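You operate a simulated robot arm through the tools that you are given. There is no shell and no other tool. Be economical: measure what you need, move in short steps, check, and stop when the job is done.

You are at the controls of a simulated two-armed robot. One attempt, no reset.

Task
Press the coder send key two times. Open the packing left drawer, put the blue press pad on the check belt start away in the inside of the packing left drawer, then shut the drawer. Press the detector reset button three times. Open the check left drawer, take the medium metal weight on the top of the run-off table and put it away in the inside of the check left drawer and shut the drawer again. Open the silver check right door, take the iron test piece and leave it on the upper shelf behind the check right door, then shut the door. The order is free.

The check looks at the end state, three seconds after you hand in, the way a careful person would. Anything else that was tipped, shoved, dropped, spilled or broken makes it a failure.

Robot
Two 6-joint arms with two-finger parallel grippers on one trunk, on a base that drives. Base frame: it is fixed to the floor where the robot stands at the start and does not move with it; the origin is under the middle of the robot, x ahead of it, y to its left, z up; the surface under the hand at the start is at about z = 0.82. Readings come in m, rad, newtons and seconds.
The left shoulder is at the start at [-0.096, 0.177, 0.781], the right one opposite. With the tool pointing down near the work surface each hand reaches from about 0.1 to 0.7 m from the robot's upright axis, wherever it stands, measured 20 degrees to its own side. Places, roughly: blue press pad (10x6x6 cm) [0.2, 0.6, 0.8]; check left drawer [1.5, -3.2, 0.7]; coder send key [0.7, 0.1, 1]; detector reset button [0.8, -0.5, 0.9]; inside of the check left drawer [1.4, -3.2, 0.6]; inside of the packing left drawer [4.9, -2.1, 0.6]; iron test piece [1.5, -3, 0.75]; medium metal weight [0.75, -3, 0.75]; packing left drawer [4.8, -2.1, 0.7]; silver check right door [1.5, -2.6, 0.4]; upper shelf behind the check right door [1.2, -2.6, 0.4]. Payload 1.57 kg a hand.
The tool frame of a hand sits at the grasp point between the pads (the TCP): z along the fingers, y along the line on which they close. The tips reach 0.03 m beyond it. The gripper opens to 0.08 m. The fingers are 0.017 m wide and 0.012 m thick; the gripper's body (0.04 by 0.082 m) begins 0.08 m behind the TCP.
Orientation is told as [roll, pitch, yaw] about the base's x, y, z axes, in that order, counted from this pose: with the fingers straight down and closing along the base's y, the tool's x points along the base's -x, its y along +y and its z along -z.

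Tools
- The arms move only by the tool jog_arm. It takes "left_commands", "right_commands" or both (then of equal length, played together; a hand with none holds still); each is a list of rows, each an object of numbers (a shift or turn left out is 0, a gripper value left out holds the last): "x", "y", "z": the shift along the tool's x, y, z in m; "ax", "ay", "az": the turn, a rotation vector about the tool's x, y, z in rad. In form: [{"x": .., "y": .., "z": .., "ax": .., "ay": .., "az": ..}, ...]. A call has 1 to 20 rows; each row shifts and turns the commanded pose from where the row before left it, along the tool's axes as they then stand. "left_claw" and "right_claw" are, for a hand that has rows, the gripper command, from -1 (fully open) to 1 (shut), values between in proportion, set as the call begins (left out, the last holds). Rows are played at 5 a second. More than 0.05 m and 0.15 rad between two rows, or a gripper value outside its range, and nothing of the call is played. A pose out of reach is approached as far as the arm can. The call stops where the force on the tool passes 40 N (or 10 N more than at its start, if that is more) or the arm is blocked; 0.2 s more then pass. Each finger travels about 0.072 m/s and halts on what it meets, pressing with about 37 N; the grip force reading is that of the motor and also rises with nothing between the fingers. The clock runs only during rows and for 0.2 s after the last one: add rows that do not move to give the fingers time. The reply holds the time, the measured pose of the TCP, the force on the tool along the base axes, the opening and the grip force, in the units named above and with some noise, with the torque about the TCP (base axes, N m) and any sound that the robot's microphone picked up, and new pictures: "views" is both (left out), scene, wrist or none (wrist: the cameras of the hands that moved).
- Cameras (640 x 400 px; columns grow to the right, rows downward): "scene" is now at [0.0369, 0.022, 1.5228]; the picture's right is [0.25, -0.97, 0.00], its down [-0.66, -0.17, -0.73] and it looks along [0.71, 0.18, -0.68] (base axes); focal length 262 px, centre (320, 200). "left" rides on the left gripper at [0.072, 0.007, -0.122] in its tool frame; the picture's right is [-0.09, 1.00, 0.00], its down [-0.84, -0.08, -0.54] and it looks along [-0.54, -0.05, 0.84] (tool axes); focal length 238 px, centre (320, 200). "right" rides on the right gripper at [0.072, -0.007, -0.122] in its tool frame; the picture's right is [0.09, 1.00, 0.00], its down [-0.84, 0.08, -0.54] and it looks along [-0.54, 0.05, 0.84] (tool axes); focal length 238 px, centre (320, 200). There is no depth. A picture from a camera that has moved, and an enlarged one, comes with that camera's place and axes in the base frame and with its lens. The place of the scene camera against the robot may be out by one fixed shift of up to 0.018 m in any direction.
- move_column(by): slides the trunk up (or, below 0, down) by that many m; the arms and the scene camera ride with it, the base frame stays. It gives what a move gives, with no picture.
- steer(legs): drives the robot by 1 to 6 legs, each [ahead, left, turn to the left] in m, m and rad, along the robot's own axes; the way and the turn of a leg run together, so that a leg with both is an arc; at most 1.5 m and 3.142 rad a leg. The arms and the cameras ride along, it lands a little off, and it stops where it bumps. It gives what a move gives, and a new picture of the scene camera.
- turn_head(pan, tilt): turns the head with the scene camera to pan (to the left, within 2.496 rad either way) and tilt (down, from -0.506 to 1.204), counted from straight ahead of the robot. It gives what a move gives, and a new picture of the scene camera.
- close_up(camera, box): a new picture of the part [left, top, right, bottom] of that camera's present view, enlarged. No time passes.
- close_job(): hands the job in; it is judged then, once.

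Go step by step. Nothing tells you exact positions but the pictures and the camera data: compare them with the known pose of the tool, close in by small moves and look again before you grip or let go. The budget is 207 turns and 260 pictures, counting those below and the enlarged ones. Unless the task says otherwise, let go and move clear before handing in.

The tools are called after ">>>" as a command line: name --argument value ..., lists and objects as JSON in quotes. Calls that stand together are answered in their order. jog_arm: Moves the arms, as the interface text tells. Its arguments: {"type":"object","properties":{"left_commands":{"type":"array","items":{"type":"object","properties":{"x":{"type":"number"},"y":{"type":"number"},"z":{"type":"number"},"ax":{"type":"number"},"ay":{"type":"number"},"az":{"type":"number"}}}},"left_claw":{"type":"number"},"right_commands":{"type":"array","items":{"type":"object","properties":{"x":{"type":"number"},"y":{"type":"number"},"z":{"type":"number"},"ax":{"type":"number"},"ay":{"type":"number"},"az":{"type":"number"}}}},"right_claw":{"type":"number"},"views":{"type":"string","enum":["both","scene","wrist","none"]}},"required":[]} The other tools are called the same way: move_column (by) slides the trunk up or down; steer (legs) drives the base; turn_head (pan, tilt) turns the head that bears the scene camera; close_up (camera, box) takes an enlarged picture of a part of a camera's view; close_job () hands the job in.

At the start:

```text
clock: 0.0
left_position: [0.3769, 0.2489, 1.1775]
left_tool_rot: [0.001, 0.0, 0.0]
left_ft_force: [-0.3, -0.6, 0.3]
left_ft_torque: [0.04, -0.01, -0.02]
left_finger_gap: 0.08
left_finger_force: 0.1
right_position: [0.3984, -0.1155, 1.1506]
right_tool_rot: [0.001, 0.0, 0.0]
right_ft_force: [0.2, -0.3, 0.3]
right_ft_torque: [0.0, 0.01, 0.0]
right_finger_gap: 0.08
right_finger_force: 0.1
trunk travel left (down, up): [-0.225, 0.103]
robot x, y, heading: [-0.0012, -0.0026, -0.003]
head pan, tilt: [0.25, 0.754]
```

scene: 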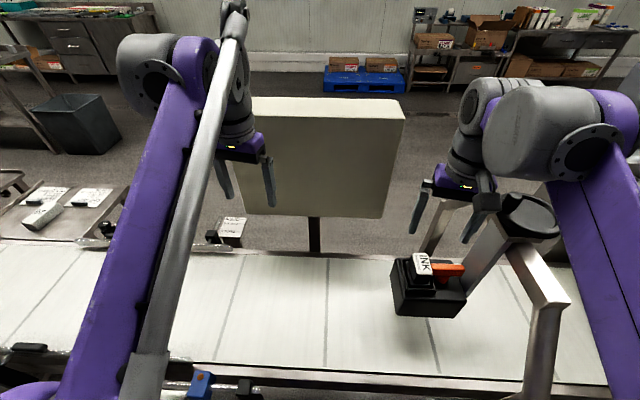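
right: 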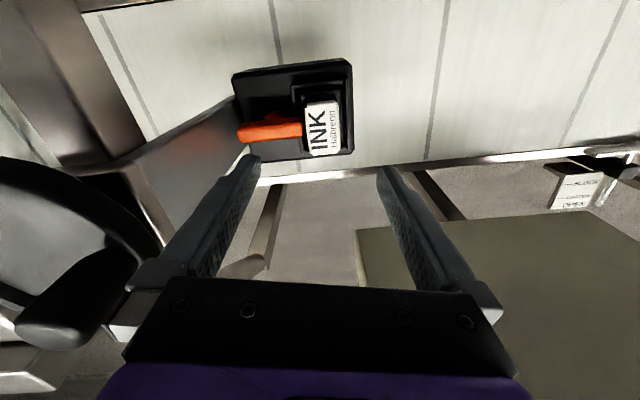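
left: 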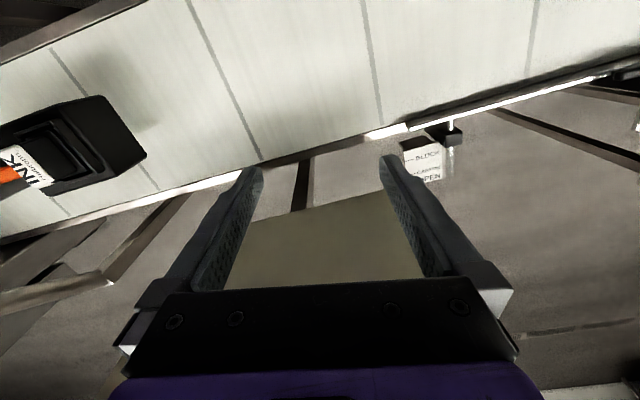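

I see a conveyor in front with an ink box/coder head and a screen panel. I'll look around with the head first to find the key, the button and the pad.

>>> turn_head --pan 1.0 --tilt 0.9

>>> turn_head --pan -0.5 --tilt 0.6

>>> turn_head --pan -1.2 --tilt 0.4

```text
clock: 1.1
left_position: [0.376, 0.249, 1.1763]
left_tool_rot: [0.0, 0.001, 0.0]
left_ft_force: [1.1, 0.3, 0.2]
left_ft_torque: [0.02, 0.02, -0.01]
left_finger_gap: 0.0798
left_finger_force: 0.1
right_position: [0.3985, -0.1159, 1.1517]
right_tool_rot: [0.0, 0.0, 0.001]
right_ft_force: [0.1, 0.1, -0.2]
right_ft_torque: [0.03, 0.0, 0.01]
right_finger_gap: 0.0799
right_finger_force: 0.0
trunk travel left (down, up): [-0.225, 0.103]
robot x, y, heading: [-0.0005, -0.0016, 0.001]
head pan, tilt: [1.0, 0.901]
camera scene: at [-0.0024, 0.0651, 1.5111], right [0.84, -0.54, 0.0], down [-0.42, -0.66, -0.62], along [0.34, 0.52, -0.78], focal length 262 px, centre (320, 200)
```

scene: 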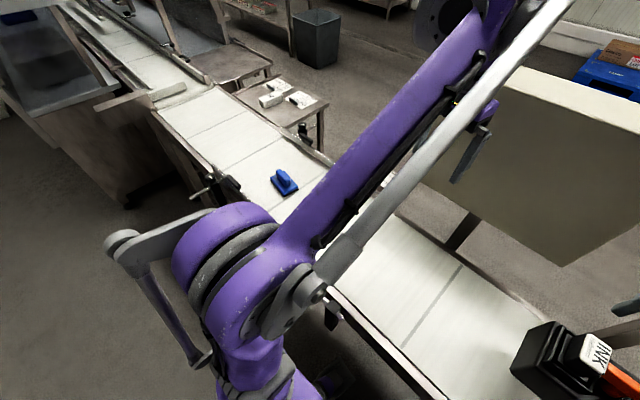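

```text
clock: 2.7
left_position: [0.3767, 0.2471, 1.176]
left_tool_rot: [0.001, 0.001, -0.001]
left_ft_force: [-0.2, -0.6, -0.1]
left_ft_torque: [0.0, 0.01, -0.05]
left_finger_gap: 0.0801
left_finger_force: 0.1
right_position: [0.3967, -0.1156, 1.1519]
right_tool_rot: [-0.001, 0.001, 0.0]
right_ft_force: [-0.2, 0.5, 0.5]
right_ft_torque: [0.02, 0.0, 0.0]
right_finger_gap: 0.0803
right_finger_force: 0.0
trunk travel left (down, up): [-0.225, 0.103]
robot x, y, heading: [0.0016, 0.0012, 0.003]
head pan, tilt: [-0.499, 0.6]
camera scene: at [0.0343, -0.0407, 1.5359], right [-0.48, -0.88, 0.0], down [-0.5, 0.27, -0.82], along [0.72, -0.39, -0.57], focal length 262 px, centre (320, 200)
```

scene: 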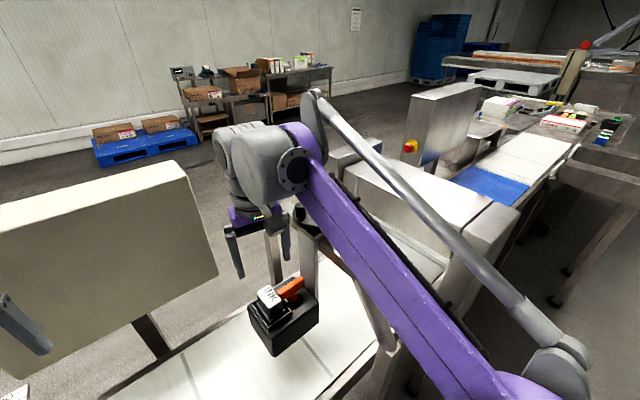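

```text
clock: 3.8
left_position: [0.3756, 0.2484, 1.1766]
left_tool_rot: [0.0, 0.001, 0.0]
left_ft_force: [0.6, -0.2, -0.1]
left_ft_torque: [0.0, 0.0, -0.01]
left_finger_gap: 0.0801
left_finger_force: 0.1
right_position: [0.3973, -0.1141, 1.1513]
right_tool_rot: [0.001, -0.001, 0.0]
right_ft_force: [0.6, 1.1, 0.2]
right_ft_torque: [-0.01, 0.0, 0.0]
right_finger_gap: 0.0799
right_finger_force: 0.0
trunk travel left (down, up): [-0.225, 0.103]
robot x, y, heading: [-0.0002, -0.0031, 0.001]
head pan, tilt: [-1.201, 0.4]
camera scene: at [-0.0097, -0.0848, 1.5541], right [-0.93, -0.36, 0.0], down [-0.14, 0.36, -0.92], along [0.33, -0.86, -0.39], focal length 262 px, centre (320, 200)
```

scene: 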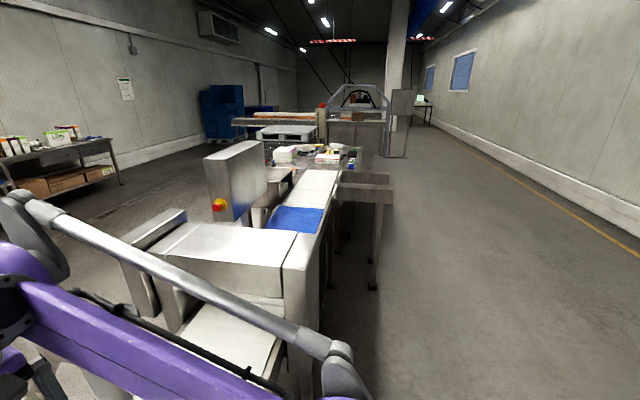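

The pad sits on the belt at about (0.23, 0.65). I next look at the panel ahead to find the send key.

>>> turn_head --pan 0.15 --tilt 0.6

>>> close_up --camera "left" --box '[380, 80, 560, 260]'

>>> close_up --camera "right" --box '[200, 40, 640, 300]'

```text
clock: 5.3
left_position: [0.3762, 0.2491, 1.1762]
left_tool_rot: [0.001, 0.001, -0.002]
left_ft_force: [0.1, 0.6, -0.1]
left_ft_torque: [-0.02, -0.01, -0.01]
left_finger_gap: 0.0798
left_finger_force: 0.2
right_position: [0.398, -0.1157, 1.1529]
right_tool_rot: [0.001, 0.0, 0.002]
right_ft_force: [0.7, -1.3, -0.4]
right_ft_torque: [0.01, -0.02, 0.01]
right_finger_gap: 0.08
right_finger_force: 0.0
trunk travel left (down, up): [-0.225, 0.103]
robot x, y, heading: [0.0041, 0.0016, 0.001]
head pan, tilt: [0.15, 0.6]
camera scene: at [0.0441, 0.0148, 1.5359], right [0.15, -0.99, 0.0], down [-0.56, -0.08, -0.83], along [0.82, 0.12, -0.56], focal length 262 px, centre (320, 200)
```

scene: 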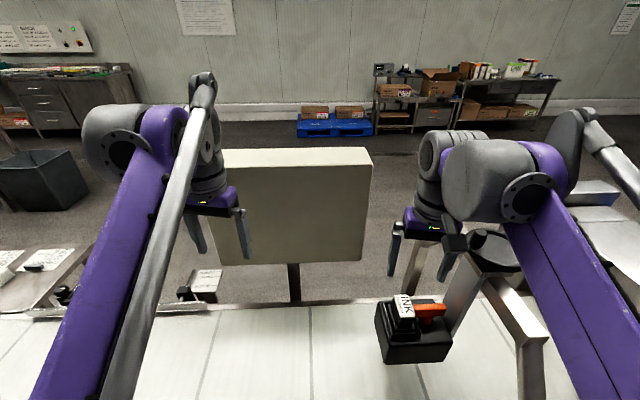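

```text
2.22 times, centred on (470, 170) of left
camera zoom: at [0.3039, 0.2539, 1.3002], right [0.09, 1.0, 0.0], down [0.84, -0.08, 0.54], along [0.54, -0.05, -0.84], focal length 530 px, centre (-13, 267)
```

zoom: 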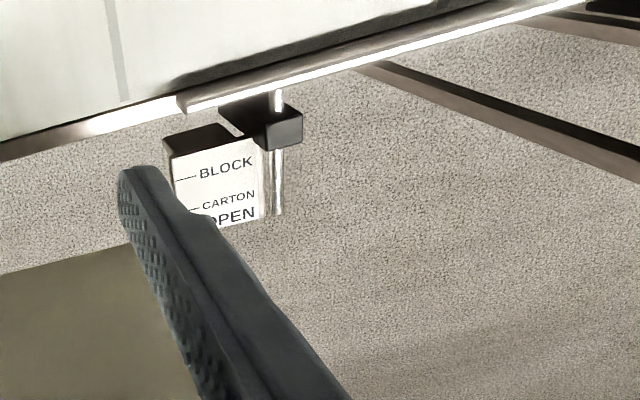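

```text
1.45 times, centred on (420, 170) of right
camera zoom: at [0.3247, -0.1215, 1.2738], right [-0.09, 1.0, 0.0], down [0.84, 0.08, 0.54], along [0.54, 0.05, -0.84], focal length 347 px, centre (174, 244)
```

zoom: 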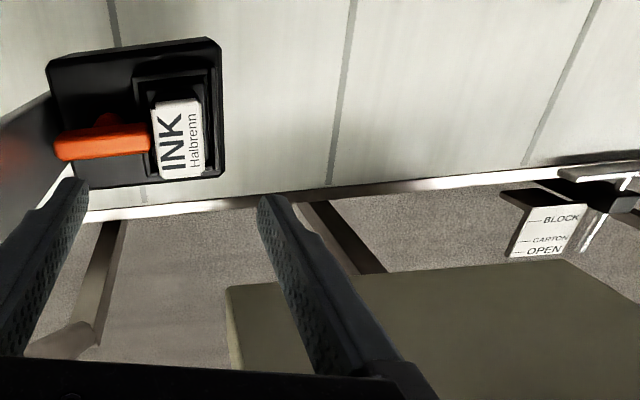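

The panel's near face is blank, so the send key is likely on its far side, which I'll reach by driving round later. First I take the pad with the left hand: move above it and look.

>>> jog_arm --left_commands '[{"x": 0.01, "y": 0.045, "z": 0.01}, {"x": 0.01, "y": 0.045, "z": 0.01}, {"x": 0.02, "y": 0.045, "z": 0.01}, {"x": 0.02, "y": 0.045, "z": 0.01}, {"x": 0.02, "y": 0.045, "z": 0.01}, {"x": 0.02, "y": 0.045, "z": 0.01}, {"x": 0.02, "y": 0.045, "z": 0.01}, {"x": 0.02, "y": 0.045, "z": 0.01}, {}]' --views "wrist"

>>> turn_head --pan 1.1 --tilt 0.8

```text
refused: row 3 steps farther than a row can; nothing moved
```

```text
clock: 6.5
left_position: [0.3752, 0.248, 1.1787]
left_tool_rot: [-0.001, 0.001, 0.0]
left_ft_force: [0.7, -0.2, -0.2]
left_ft_torque: [-0.03, 0.03, 0.0]
left_finger_gap: 0.08
left_finger_force: 0.0
right_position: [0.398, -0.1151, 1.1532]
right_tool_rot: [0.001, 0.001, -0.001]
right_ft_force: [-0.3, 0.1, -0.1]
right_ft_torque: [-0.01, -0.03, 0.03]
right_finger_gap: 0.08
right_finger_force: 0.1
trunk travel left (down, up): [-0.225, 0.103]
robot x, y, heading: [-0.0045, 0.0026, -0.0]
head pan, tilt: [1.1, 0.799]
camera scene: at [-0.0066, 0.0735, 1.519], right [0.89, -0.45, 0.0], down [-0.33, -0.64, -0.7], along [0.32, 0.62, -0.72], focal length 262 px, centre (320, 200)
```

scene: 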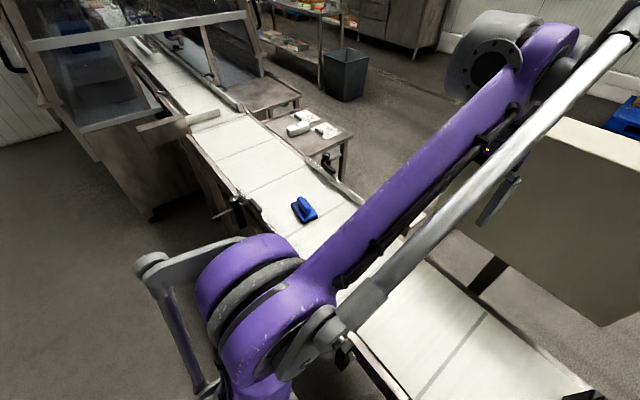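

Row step a bit too long; I repeat it with smaller steps.

>>> jog_arm --left_commands '[{"x": 0.015, "y": 0.04, "z": 0.01}, {"x": 0.015, "y": 0.04, "z": 0.01}, {"x": 0.015, "y": 0.04, "z": 0.01}, {"x": 0.015, "y": 0.04, "z": 0.01}, {"x": 0.015, "y": 0.04, "z": 0.01}, {"x": 0.015, "y": 0.04, "z": 0.01}, {"x": 0.015, "y": 0.04, "z": 0.01}, {"x": 0.015, "y": 0.04, "z": 0.01}, {}]' --views "both"

```text
clock: 8.5
left_position: [0.2561, 0.5665, 1.0972]
left_tool_rot: [0.001, 0.0, -0.001]
left_ft_force: [-0.1, 0.3, -0.6]
left_ft_torque: [0.01, -0.02, -0.04]
left_finger_gap: 0.08
left_finger_force: 0.0
right_position: [0.3971, -0.1159, 1.1522]
right_tool_rot: [-0.001, -0.002, 0.0]
right_ft_force: [-1.1, 0.1, -0.1]
right_ft_torque: [0.0, 0.0, 0.02]
right_finger_gap: 0.0798
right_finger_force: 0.1
trunk travel left (down, up): [-0.225, 0.103]
robot x, y, heading: [0.0057, -0.0023, -0.005]
head pan, tilt: [1.1, 0.799]
camera scene: at [-0.0066, 0.0726, 1.5191], right [0.89, -0.45, 0.0], down [-0.33, -0.64, -0.7], along [0.32, 0.62, -0.72], focal length 262 px, centre (320, 200)
camera left: at [0.1838, 0.5731, 1.22], right [0.09, 1.0, 0.0], down [0.84, -0.08, 0.54], along [0.54, -0.05, -0.84], focal length 238 px, centre (320, 200)
```

scene: 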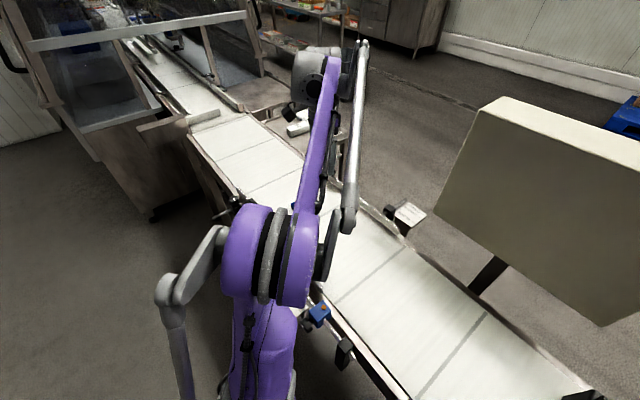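
left: 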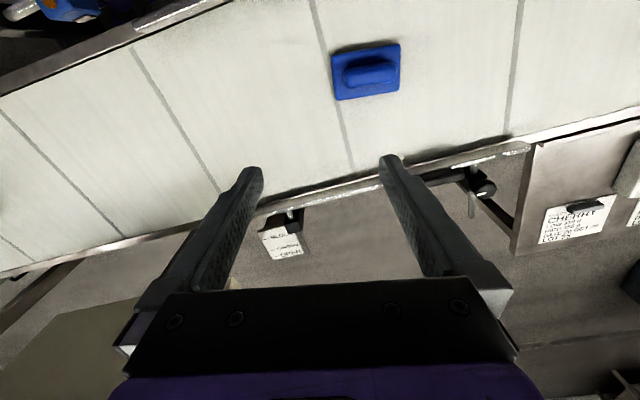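

The pad has a ridge handle lengthwise along about base y. I centre the hand over it and turn it about 97° so the fingers close across the handle.

>>> jog_arm --left_commands '[{"x": 0.018, "y": 0.035}, {"x": 0.019, "y": 0.035}, {"az": -0.14}, {"az": -0.14}, {"az": -0.14}, {"az": -0.14}, {"az": -0.14}, {"az": -0.14}, {"az": -0.14}, {"az": -0.14}, {"az": -0.14}, {"az": -0.14}, {"az": -0.14}, {"az": -0.14}, {}]' --views "wrist"

```text
clock: 11.7
left_position: [0.2198, 0.6382, 1.0961]
left_tool_rot: [0.0, 0.0, 1.68]
left_ft_force: [0.1, -0.4, -0.3]
left_ft_torque: [0.02, -0.04, -0.03]
left_finger_gap: 0.0801
left_finger_force: 0.0
right_position: [0.3977, -0.1152, 1.1513]
right_tool_rot: [0.0, 0.001, 0.0]
right_ft_force: [-0.7, -0.5, -0.8]
right_ft_torque: [-0.01, 0.01, -0.01]
right_finger_gap: 0.08
right_finger_force: 0.0
trunk travel left (down, up): [-0.225, 0.103]
robot x, y, heading: [-0.0009, 0.0, -0.0]
head pan, tilt: [1.1, 0.799]
camera left: at [0.2202, 0.5651, 1.2203], right [-1.0, -0.02, 0.0], down [-0.02, 0.84, 0.54], along [-0.01, 0.54, -0.84], focal length 238 px, centre (320, 200)
```

left: 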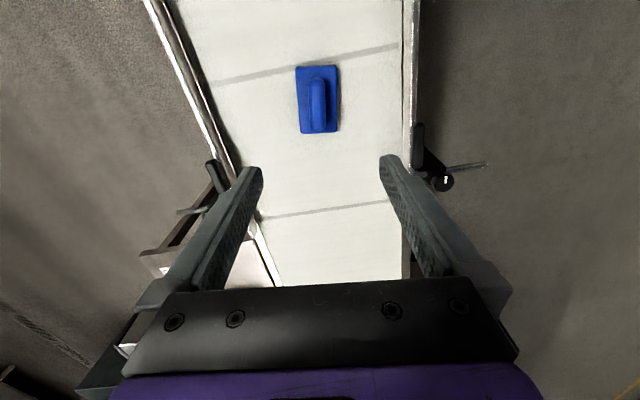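

Well aligned. Descend to about z = 0.93 and check.

>>> jog_arm --left_commands '[{"z": 0.045}, {"z": 0.045}, {"z": 0.04}, {"z": 0.035}, {}]' --views "wrist"

>>> turn_head --pan 1.25 --tilt 0.9

```text
clock: 12.9
left_position: [0.219, 0.6379, 0.9313]
left_tool_rot: [0.0, 0.001, 1.681]
left_ft_force: [0.2, -0.4, 0.2]
left_ft_torque: [-0.02, -0.01, 0.0]
left_finger_gap: 0.0799
left_finger_force: 0.0
right_position: [0.398, -0.1152, 1.1525]
right_tool_rot: [0.0, 0.0, 0.0]
right_ft_force: [0.2, -0.3, -0.6]
right_ft_torque: [0.0, 0.0, 0.02]
right_finger_gap: 0.0799
right_finger_force: 0.1
trunk travel left (down, up): [-0.225, 0.103]
robot x, y, heading: [-0.0025, 0.0003, 0.001]
head pan, tilt: [1.1, 0.799]
camera left: at [0.2202, 0.5646, 1.0558], right [-1.0, -0.02, 0.0], down [-0.01, 0.84, 0.54], along [-0.01, 0.54, -0.84], focal length 238 px, centre (320, 200)
```

left: 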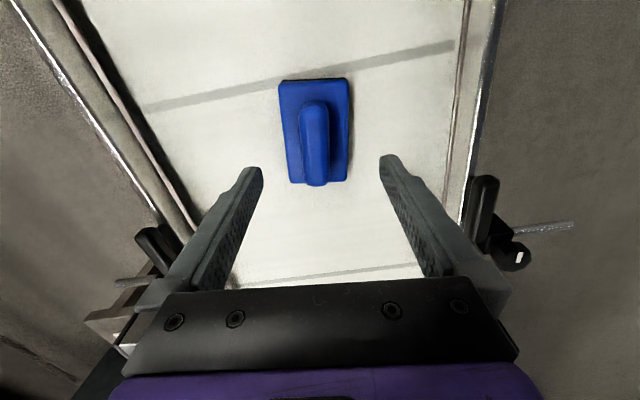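

```text
clock: 13.6
left_position: [0.2191, 0.6386, 0.9328]
left_tool_rot: [0.001, -0.001, 1.678]
left_ft_force: [-0.1, 0.4, 0.5]
left_ft_torque: [-0.01, 0.03, 0.01]
left_finger_gap: 0.0798
left_finger_force: 0.0
right_position: [0.3973, -0.1138, 1.1517]
right_tool_rot: [0.001, 0.0, -0.001]
right_ft_force: [0.5, -0.2, -0.4]
right_ft_torque: [0.05, 0.03, -0.02]
right_finger_gap: 0.08
right_finger_force: 0.0
trunk travel left (down, up): [-0.225, 0.103]
robot x, y, heading: [-0.0032, -0.0013, -0.002]
head pan, tilt: [1.25, 0.901]
camera scene: at [-0.0194, 0.0733, 1.5111], right [0.95, -0.32, 0.0], down [-0.25, -0.74, -0.62], along [0.2, 0.59, -0.78], focal length 262 px, centre (320, 200)
```

scene: 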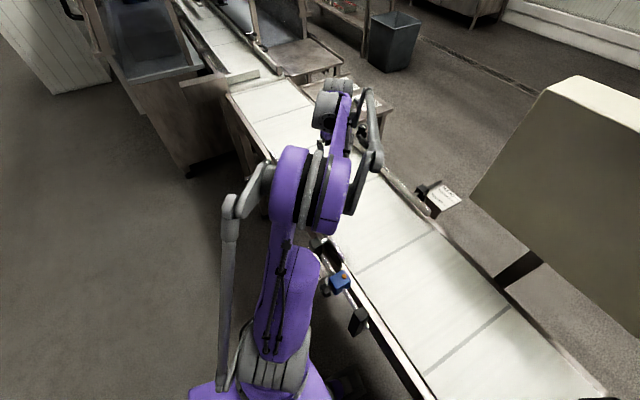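

Pad centre matches. Descend to z ≈ 0.875 and close.

>>> jog_arm --left_commands '[{"z": 0.03}, {"z": 0.028}, {}]' --views "wrist"

>>> jog_arm --left_commands '[{}, {}, {}, {}, {}]' --left_claw 1 --views "wrist"

```text
clock: 14.4
left_position: [0.2195, 0.6374, 0.8734]
left_tool_rot: [0.0, 0.0, 1.68]
left_ft_force: [0.5, -0.1, -0.1]
left_ft_torque: [0.01, -0.01, 0.01]
left_finger_gap: 0.0798
left_finger_force: 0.2
right_position: [0.3974, -0.1154, 1.1519]
right_tool_rot: [-0.001, 0.0, -0.001]
right_ft_force: [-0.2, 0.8, 0.2]
right_ft_torque: [0.0, 0.04, -0.01]
right_finger_gap: 0.0802
right_finger_force: 0.1
trunk travel left (down, up): [-0.225, 0.103]
robot x, y, heading: [-0.0036, 0.0022, 0.001]
head pan, tilt: [1.25, 0.901]
camera left: at [0.2197, 0.5652, 0.9968], right [-1.0, -0.02, 0.0], down [-0.01, 0.84, 0.54], along [-0.01, 0.54, -0.84], focal length 238 px, centre (320, 200)
```

left: 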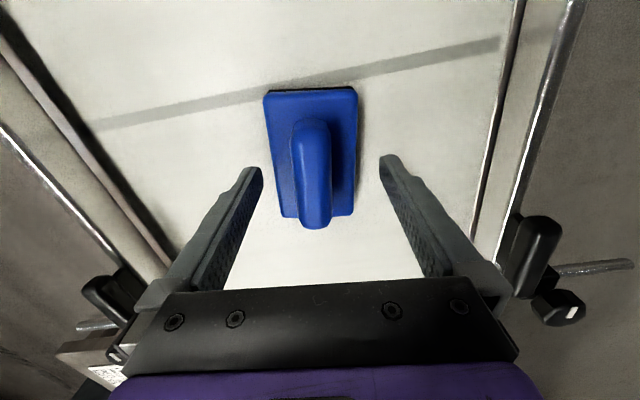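

```text
clock: 15.6
left_position: [0.2185, 0.6375, 0.8733]
left_tool_rot: [0.0, 0.0, 1.68]
left_ft_force: [-0.7, 0.3, -0.5]
left_ft_torque: [0.01, 0.0, -0.07]
left_finger_gap: 0.0234
left_finger_force: 36.3
right_position: [0.398, -0.1149, 1.1516]
right_tool_rot: [-0.001, 0.0, 0.0]
right_ft_force: [-0.1, 0.7, 0.0]
right_ft_torque: [-0.02, 0.05, 0.0]
right_finger_gap: 0.0802
right_finger_force: 0.0
trunk travel left (down, up): [-0.225, 0.103]
robot x, y, heading: [-0.0012, 0.0019, -0.005]
head pan, tilt: [1.25, 0.901]
camera left: at [0.2197, 0.5654, 0.997], right [-1.0, -0.02, 0.0], down [-0.01, 0.84, 0.54], along [-0.01, 0.54, -0.84], focal length 238 px, centre (320, 200)
```

left: 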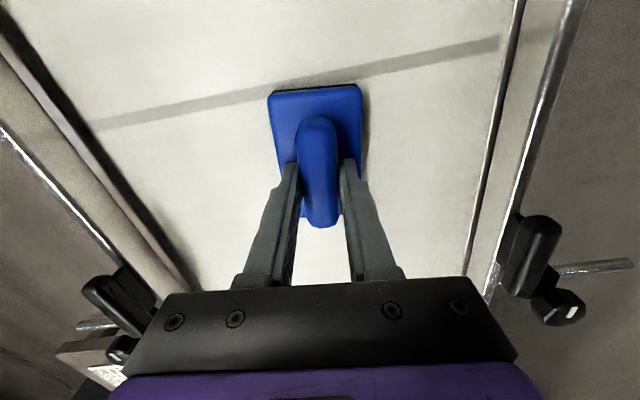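

Gripped. Lift and bring the hand in for driving.

>>> jog_arm --left_commands '[{"z": -0.03}, {"z": -0.045}, {"z": -0.045}, {"z": -0.045}, {"z": -0.045}, {"z": -0.045}, {"x": 0.045}, {"x": 0.045}, {"x": 0.045}, {"x": 0.045}, {"x": 0.045}, {"x": 0.045}, {}]' --views "wrist"

>>> turn_head --pan 2.3 --tilt 0.5

>>> turn_head --pan 1.3 --tilt 0.4

>>> turn_head --pan -1.5 --tilt 0.5

>>> turn_head --pan -0.8 --tilt 0.3

```text
clock: 18.4
left_position: [0.2508, 0.3703, 1.1308]
left_tool_rot: [0.0, 0.0, 1.681]
left_ft_force: [0.7, 0.4, 0.6]
left_ft_torque: [-0.01, 0.0, 0.0]
left_finger_gap: 0.0
left_finger_force: 21.4
right_position: [0.3974, -0.1144, 1.1523]
right_tool_rot: [0.001, 0.0, 0.0]
right_ft_force: [-0.7, 0.8, -0.4]
right_ft_torque: [-0.02, 0.0, 0.02]
right_finger_gap: 0.08
right_finger_force: 0.2
trunk travel left (down, up): [-0.225, 0.103]
robot x, y, heading: [-0.0015, -0.0013, -0.003]
head pan, tilt: [1.25, 0.901]
camera left: at [0.25, 0.2969, 1.2528], right [-1.0, -0.02, 0.0], down [-0.01, 0.84, 0.54], along [-0.01, 0.54, -0.84], focal length 238 px, centre (320, 200)
```

left: 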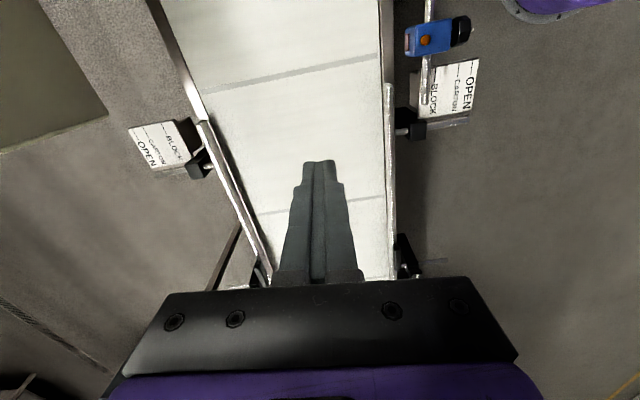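

```text
clock: 19.7
left_position: [0.2492, 0.3699, 1.13]
left_tool_rot: [0.001, 0.0, 1.68]
left_ft_force: [-0.1, 0.6, 0.4]
left_ft_torque: [0.02, 0.06, 0.01]
left_finger_gap: 0.0
left_finger_force: 21.3
right_position: [0.3958, -0.1152, 1.152]
right_tool_rot: [-0.001, 0.0, -0.001]
right_ft_force: [0.5, 0.5, -0.8]
right_ft_torque: [-0.02, 0.03, -0.05]
right_finger_gap: 0.0799
right_finger_force: 0.0
trunk travel left (down, up): [-0.225, 0.103]
robot x, y, heading: [0.0012, 0.003, 0.001]
head pan, tilt: [2.3, 0.499]
camera scene: at [-0.1039, 0.0695, 1.545], right [0.75, 0.67, 0.0], down [0.32, -0.36, -0.88], along [-0.58, 0.65, -0.48], focal length 262 px, centre (320, 200)
```

scene: 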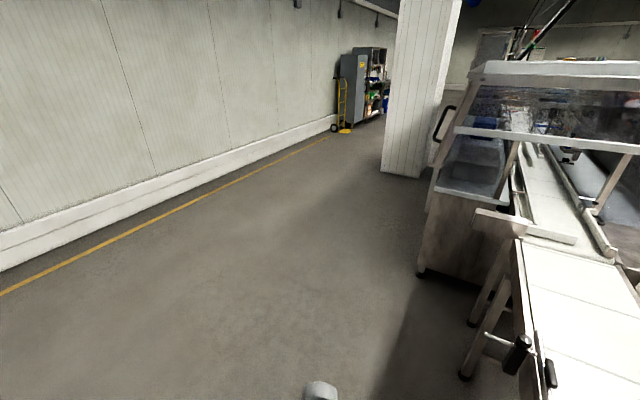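

```text
clock: 21.0
left_position: [0.2498, 0.3703, 1.1308]
left_tool_rot: [0.0, 0.0, 1.679]
left_ft_force: [-0.3, 0.4, -1.0]
left_ft_torque: [0.01, 0.0, 0.0]
left_finger_gap: 0.0002
left_finger_force: 21.7
right_position: [0.3981, -0.1146, 1.1508]
right_tool_rot: [0.0, 0.0, 0.001]
right_ft_force: [0.6, 0.4, -0.3]
right_ft_torque: [0.02, -0.04, -0.01]
right_finger_gap: 0.0801
right_finger_force: 0.0
trunk travel left (down, up): [-0.225, 0.103]
robot x, y, heading: [0.0008, 0.0001, 0.003]
head pan, tilt: [1.3, 0.4]
camera scene: at [-0.0186, 0.0909, 1.5541], right [0.96, -0.27, 0.0], down [-0.1, -0.38, -0.92], along [0.25, 0.89, -0.39], focal length 262 px, centre (320, 200)
```

scene: 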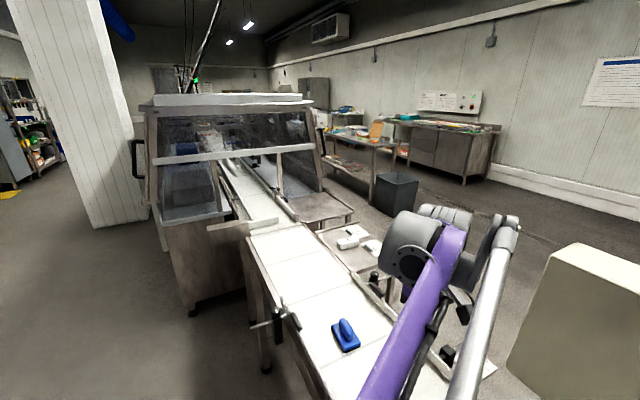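

```text
clock: 23.4
left_position: [0.2497, 0.3692, 1.1298]
left_tool_rot: [0.001, -0.001, 1.681]
left_ft_force: [-0.7, 0.4, -0.3]
left_ft_torque: [-0.04, 0.01, 0.0]
left_finger_gap: 0.0
left_finger_force: 21.2
right_position: [0.3972, -0.1142, 1.1521]
right_tool_rot: [0.001, 0.0, -0.002]
right_ft_force: [0.2, 0.2, -0.4]
right_ft_torque: [0.03, -0.03, 0.03]
right_finger_gap: 0.0799
right_finger_force: 0.2
trunk travel left (down, up): [-0.225, 0.103]
robot x, y, heading: [-0.0029, 0.0004, 0.0]
head pan, tilt: [-1.499, 0.499]
camera scene: at [-0.0367, -0.0892, 1.545], right [-1.0, -0.07, 0.0], down [-0.03, 0.48, -0.88], along [0.06, -0.88, -0.48], focal length 262 px, centre (320, 200)
```

scene: 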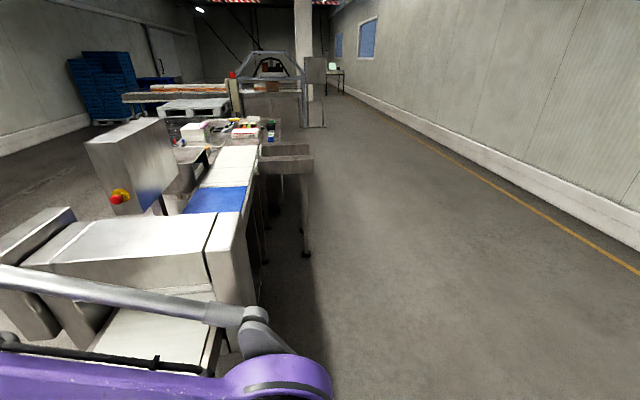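

```text
clock: 24.5
left_position: [0.2488, 0.3693, 1.1298]
left_tool_rot: [-0.002, -0.002, 1.679]
left_ft_force: [0.6, 0.4, 0.3]
left_ft_torque: [-0.01, -0.03, 0.01]
left_finger_gap: 0.0
left_finger_force: 20.9
right_position: [0.3979, -0.1152, 1.1522]
right_tool_rot: [0.0, 0.001, 0.001]
right_ft_force: [0.2, 0.3, 0.4]
right_ft_torque: [0.0, -0.01, -0.01]
right_finger_gap: 0.0801
right_finger_force: 0.0
trunk travel left (down, up): [-0.225, 0.103]
robot x, y, heading: [0.0022, 0.0024, -0.002]
head pan, tilt: [-0.799, 0.3]
camera scene: at [0.0218, -0.0654, 1.5634], right [-0.72, -0.7, 0.0], down [-0.21, 0.21, -0.96], along [0.67, -0.69, -0.3], focal length 262 px, centre (320, 200)
```

scene: 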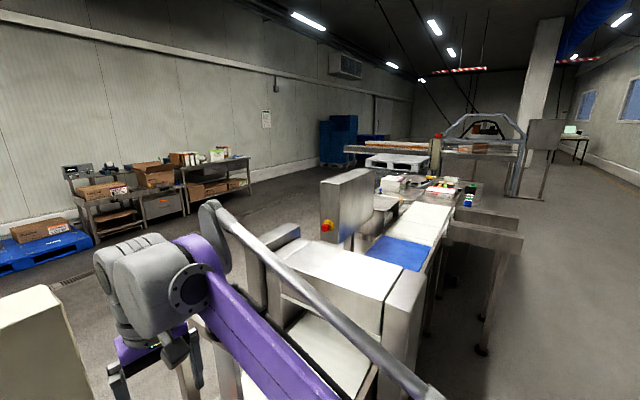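

The pad slipped out while lifting; it still stands upright on the belt. I look at it closely before a firmer grip.

>>> turn_head --pan 1.25 --tilt 0.7

>>> close_up --camera "scene" --box '[280, 160, 440, 260]'

>>> close_up --camera "left" --box '[240, 0, 400, 100]'

```text
clock: 26.5
left_position: [0.2489, 0.3705, 1.1301]
left_tool_rot: [-0.001, 0.0, 1.679]
left_ft_force: [0.3, 0.3, -0.6]
left_ft_torque: [-0.05, 0.0, 0.01]
left_finger_gap: 0.0
left_finger_force: 21.2
right_position: [0.3976, -0.1142, 1.1518]
right_tool_rot: [0.001, 0.002, 0.001]
right_ft_force: [0.5, 0.2, 0.5]
right_ft_torque: [0.03, -0.03, 0.02]
right_finger_gap: 0.08
right_finger_force: 0.0
trunk travel left (down, up): [-0.225, 0.103]
robot x, y, heading: [0.0018, -0.0011, 0.001]
head pan, tilt: [1.25, 0.7]
camera scene: at [-0.0164, 0.0822, 1.5273], right [0.95, -0.32, 0.0], down [-0.2, -0.61, -0.77], along [0.24, 0.73, -0.64], focal length 262 px, centre (320, 200)
```

scene: 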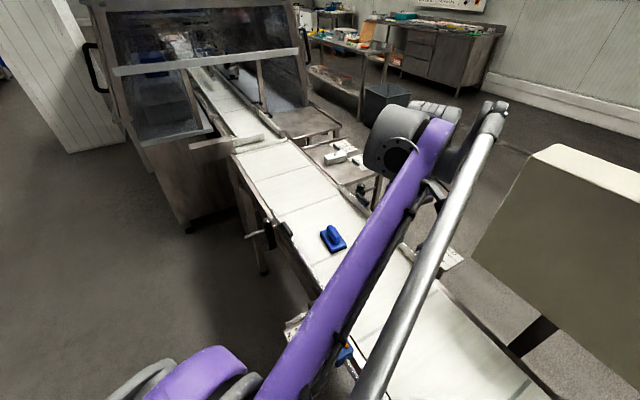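

```text
4.00 times, centred on (360, 210) of scene
camera zoom: at [-0.0164, 0.0822, 1.5273], right [0.95, -0.32, 0.0], down [-0.2, -0.61, -0.77], along [0.24, 0.73, -0.64], focal length 1048 px, centre (160, 160)
```

zoom: 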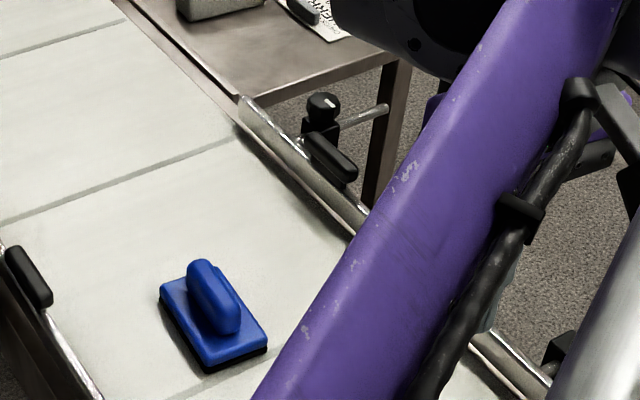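

```text
4.00 times, centred on (320, 50) of left
camera zoom: at [0.2498, 0.2968, 1.2529], right [-1.0, -0.02, 0.0], down [-0.01, 0.84, 0.54], along [-0.01, 0.54, -0.84], focal length 953 px, centre (320, 800)
```

zoom: 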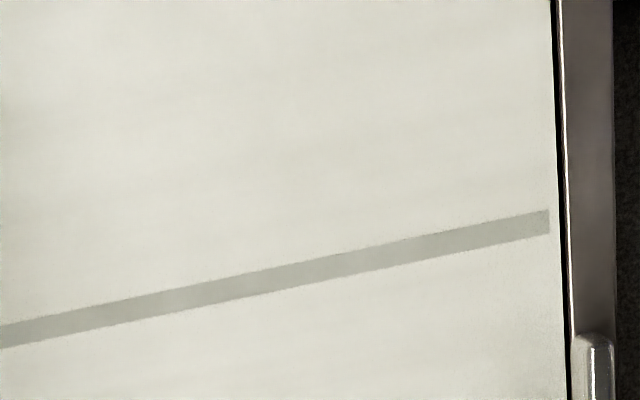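

The handle is a rounded capsule, so the fingers slid off it. I'll grip the 6 cm wide base plate instead; reopen and go back over it.

>>> jog_arm --left_commands '[{"x": -0.045}, {"x": -0.045}, {"x": -0.045}, {"x": -0.045}, {"x": -0.045}, {"x": -0.045}, {"z": 0.04}, {"z": 0.04}, {"z": 0.04}, {"z": 0.04}, {"z": 0.04}, {}]' --left_claw -1 --views "wrist"

```text
clock: 29.1
left_position: [0.2202, 0.6381, 0.9288]
left_tool_rot: [0.0, -0.001, 1.68]
left_ft_force: [-0.6, 0.2, -0.5]
left_ft_torque: [-0.02, 0.01, -0.02]
left_finger_gap: 0.08
left_finger_force: 0.2
right_position: [0.3977, -0.1161, 1.1523]
right_tool_rot: [-0.001, 0.0, 0.0]
right_ft_force: [0.6, -0.2, 0.0]
right_ft_torque: [0.0, 0.01, -0.03]
right_finger_gap: 0.0798
right_finger_force: 0.0
trunk travel left (down, up): [-0.225, 0.103]
robot x, y, heading: [0.0037, 0.0006, -0.006]
head pan, tilt: [1.25, 0.7]
camera left: at [0.2208, 0.5645, 1.0522], right [-1.0, -0.02, 0.0], down [-0.01, 0.84, 0.54], along [-0.01, 0.54, -0.84], focal length 238 px, centre (320, 200)
```

left: 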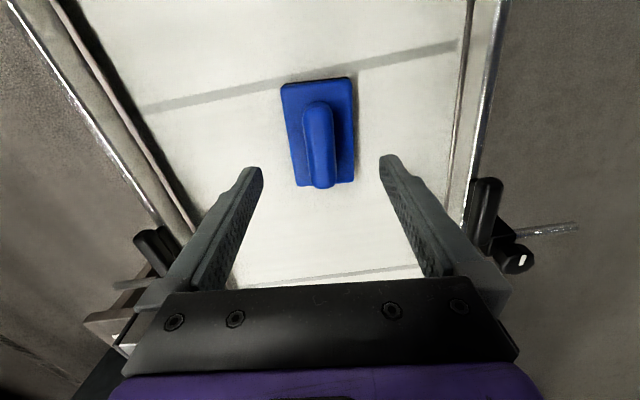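

Aligned. Descend with small steps to straddle the plate.

>>> jog_arm --left_commands '[{"z": 0.03}, {"z": 0.02}, {"z": 0.012}, {"z": 0.01}, {}]' --views "wrist"

```text
clock: 30.3
left_position: [0.2198, 0.6382, 0.8572]
left_tool_rot: [0.001, -0.001, 1.679]
left_ft_force: [0.3, -0.2, 0.4]
left_ft_torque: [0.01, -0.02, 0.0]
left_finger_gap: 0.08
left_finger_force: 0.1
right_position: [0.3967, -0.1157, 1.1523]
right_tool_rot: [0.0, 0.002, 0.0]
right_ft_force: [-0.3, 0.0, 0.5]
right_ft_torque: [0.0, 0.0, -0.02]
right_finger_gap: 0.0797
right_finger_force: 0.1
trunk travel left (down, up): [-0.225, 0.103]
robot x, y, heading: [-0.0002, 0.0022, -0.003]
head pan, tilt: [1.25, 0.7]
camera left: at [0.22, 0.5649, 0.9802], right [-1.0, -0.02, 0.0], down [-0.01, 0.84, 0.54], along [-0.01, 0.54, -0.84], focal length 238 px, centre (320, 200)
```

left: 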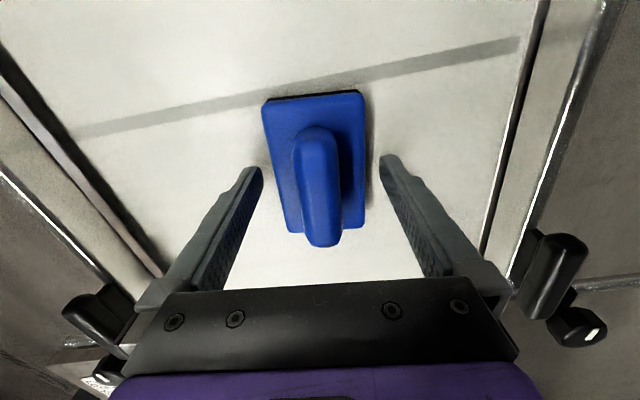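

>>> jog_arm --left_commands '[{"z": 0.004}, {"z": 0.004}, {"z": 0.004}, {}]' --views "none"

```text
clock: 31.1
left_position: [0.2189, 0.638, 0.8498]
left_tool_rot: [0.0, -0.004, 1.679]
left_ft_force: [-0.2, -4.1, 22.6]
left_ft_torque: [-0.34, 0.36, 0.01]
left_finger_gap: 0.0796
left_finger_force: 0.1
right_position: [0.3974, -0.1165, 1.1518]
right_tool_rot: [0.001, -0.003, 0.0]
right_ft_force: [-0.6, -0.2, -0.7]
right_ft_torque: [-0.02, 0.02, -0.01]
right_finger_gap: 0.08
right_finger_force: 0.1
trunk travel left (down, up): [-0.225, 0.103]
robot x, y, heading: [0.0021, 0.0018, -0.003]
head pan, tilt: [1.25, 0.7]
stopped in row 3 (left hand): the force on the tool passed its limit at 50 N (the readings are from after the stop); the commanded pose is now the measured one
```

Touched the belt at tip z ≈ 0.82. Back off 2 mm and close.

>>> jog_arm --left_commands '[{"z": -0.003}, {}, {}, {}, {}]' --left_claw 1 --views "wrist"

>>> jog_arm --left_commands '[{"z": -0.01}, {"z": -0.02}, {"z": -0.02}, {}]' --views "wrist"

```text
clock: 32.3
left_position: [0.2195, 0.6398, 0.8512]
left_tool_rot: [0.0, -0.004, 1.679]
left_ft_force: [-0.7, 0.4, -0.4]
left_ft_torque: [0.0, 0.02, 0.0]
left_finger_gap: 0.0595
left_finger_force: 37.5
right_position: [0.3979, -0.1157, 1.1512]
right_tool_rot: [0.0, 0.0, 0.001]
right_ft_force: [-0.4, -0.4, 0.0]
right_ft_torque: [-0.01, 0.0, 0.04]
right_finger_gap: 0.08
right_finger_force: 0.1
trunk travel left (down, up): [-0.225, 0.103]
robot x, y, heading: [-0.0035, -0.0001, -0.003]
head pan, tilt: [1.25, 0.7]
camera left: at [0.2201, 0.5664, 0.9738], right [-1.0, -0.02, 0.0], down [-0.01, 0.84, 0.54], along [-0.01, 0.54, -0.84], focal length 238 px, centre (320, 200)
```

left: 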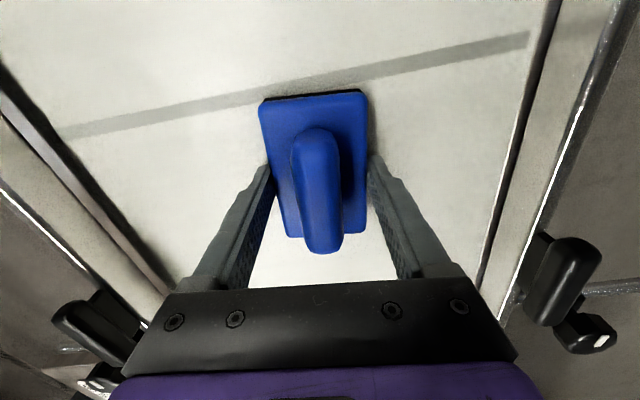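

```text
clock: 33.3
left_position: [0.2194, 0.6399, 0.9016]
left_tool_rot: [-0.001, -0.005, 1.682]
left_ft_force: [-0.2, 0.1, -0.8]
left_ft_torque: [0.03, -0.01, -0.02]
left_finger_gap: 0.0597
left_finger_force: 36.8
right_position: [0.3987, -0.1147, 1.1523]
right_tool_rot: [-0.001, -0.001, -0.001]
right_ft_force: [0.4, -0.1, -0.2]
right_ft_torque: [0.04, -0.01, 0.0]
right_finger_gap: 0.0799
right_finger_force: 0.1
trunk travel left (down, up): [-0.225, 0.103]
robot x, y, heading: [-0.0002, -0.0045, 0.003]
head pan, tilt: [1.25, 0.7]
camera left: at [0.2203, 0.5663, 1.0245], right [-1.0, -0.02, 0.0], down [-0.01, 0.84, 0.54], along [-0.01, 0.54, -0.84], focal length 238 px, centre (320, 200)
```

left: 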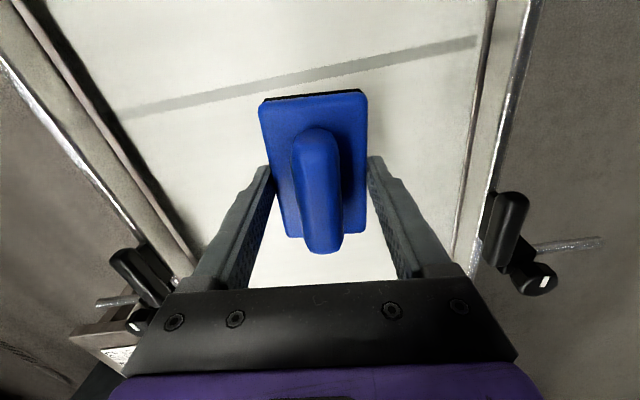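

Firm grip this time. Lift, tuck in, then back off and drive right to look for a way around the line.

>>> jog_arm --left_commands '[{"z": -0.04}, {"z": -0.045}, {"z": -0.045}, {"z": -0.045}, {"z": -0.045}, {"x": 0.045}, {"x": 0.045}, {"x": 0.045}, {"x": 0.045}, {"x": 0.045}, {"x": 0.045}, {}]' --views "wrist"

>>> turn_head --pan -1.0 --tilt 0.4

>>> steer --legs '[[-0.7, 0, 0], [0, -1.5, 0]]'

```text
clock: 35.9
left_position: [0.2497, 0.3696, 1.1198]
left_tool_rot: [0.001, -0.005, 1.68]
left_ft_force: [0.8, 0.5, -2.2]
left_ft_torque: [-0.03, 0.0, -0.03]
left_finger_gap: 0.0596
left_finger_force: 37.6
right_position: [0.3971, -0.1136, 1.1528]
right_tool_rot: [0.002, 0.0, 0.001]
right_ft_force: [-0.1, 1.0, -0.5]
right_ft_torque: [0.0, 0.01, -0.03]
right_finger_gap: 0.0799
right_finger_force: 0.1
trunk travel left (down, up): [-0.225, 0.103]
robot x, y, heading: [-0.0001, 0.0013, -0.002]
head pan, tilt: [1.25, 0.7]
camera left: at [0.2497, 0.2964, 1.2431], right [-1.0, -0.02, 0.0], down [-0.01, 0.84, 0.54], along [-0.01, 0.54, -0.84], focal length 238 px, centre (320, 200)
```

left: 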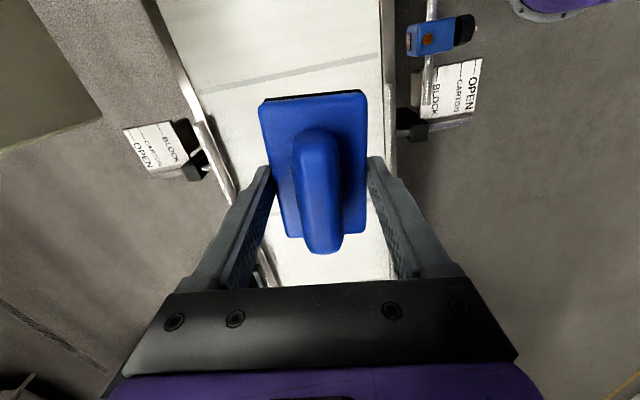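

```text
clock: 38.0
left_position: [0.2487, 0.3698, 1.1207]
left_tool_rot: [0.001, -0.005, 1.679]
left_ft_force: [-1.0, 0.0, -1.8]
left_ft_torque: [0.0, 0.01, 0.02]
left_finger_gap: 0.0595
left_finger_force: 37.3
right_position: [0.3973, -0.1158, 1.1526]
right_tool_rot: [0.0, -0.002, -0.001]
right_ft_force: [0.3, 0.2, 0.5]
right_ft_torque: [0.0, 0.0, -0.02]
right_finger_gap: 0.08
right_finger_force: 0.0
trunk travel left (down, up): [-0.225, 0.103]
robot x, y, heading: [0.0005, -0.0011, -0.001]
head pan, tilt: [-1.0, 0.4]
camera scene: at [0.0069, -0.0761, 1.5541], right [-0.84, -0.54, 0.0], down [-0.21, 0.33, -0.92], along [0.5, -0.78, -0.39], focal length 262 px, centre (320, 200)
```

scene: 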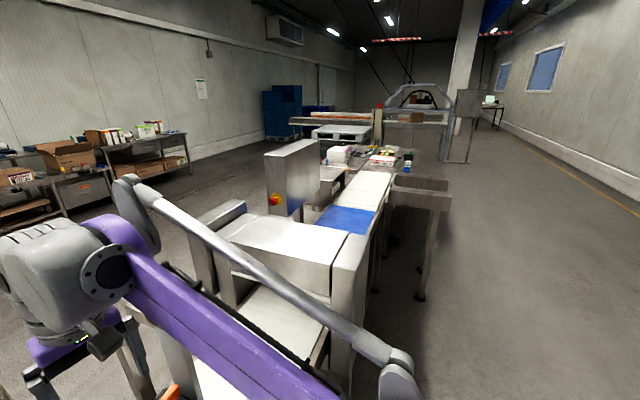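

```text
clock: 54.7
left_position: [-0.4547, -1.1296, 1.1207]
left_tool_rot: [-0.001, -0.003, 1.678]
left_ft_force: [-0.6, 0.5, -1.4]
left_ft_torque: [0.0, -0.04, -0.01]
left_finger_gap: 0.0596
left_finger_force: 36.9
right_position: [-0.3056, -1.6146, 1.1513]
right_tool_rot: [0.0, 0.0, -0.005]
right_ft_force: [0.0, -0.1, -0.5]
right_ft_torque: [0.01, -0.01, 0.03]
right_finger_gap: 0.0799
right_finger_force: 0.1
trunk travel left (down, up): [-0.225, 0.103]
robot x, y, heading: [-0.7047, -1.4949, -0.0]
head pan, tilt: [-1.0, 0.4]
camera scene: at [-0.6974, -1.5746, 1.5541], right [-0.84, -0.54, 0.0], down [-0.21, 0.33, -0.92], along [0.5, -0.78, -0.39], focal length 262 px, centre (320, 200)
```

scene: 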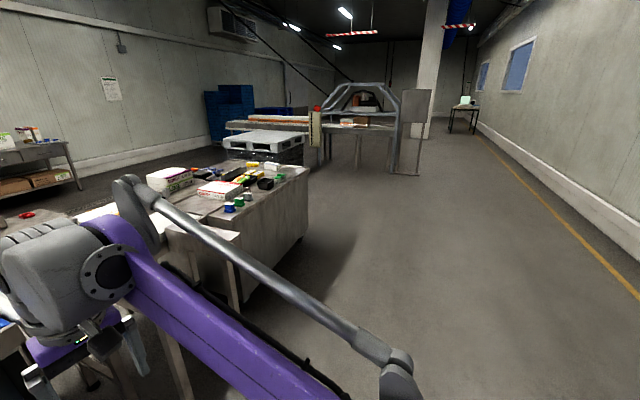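

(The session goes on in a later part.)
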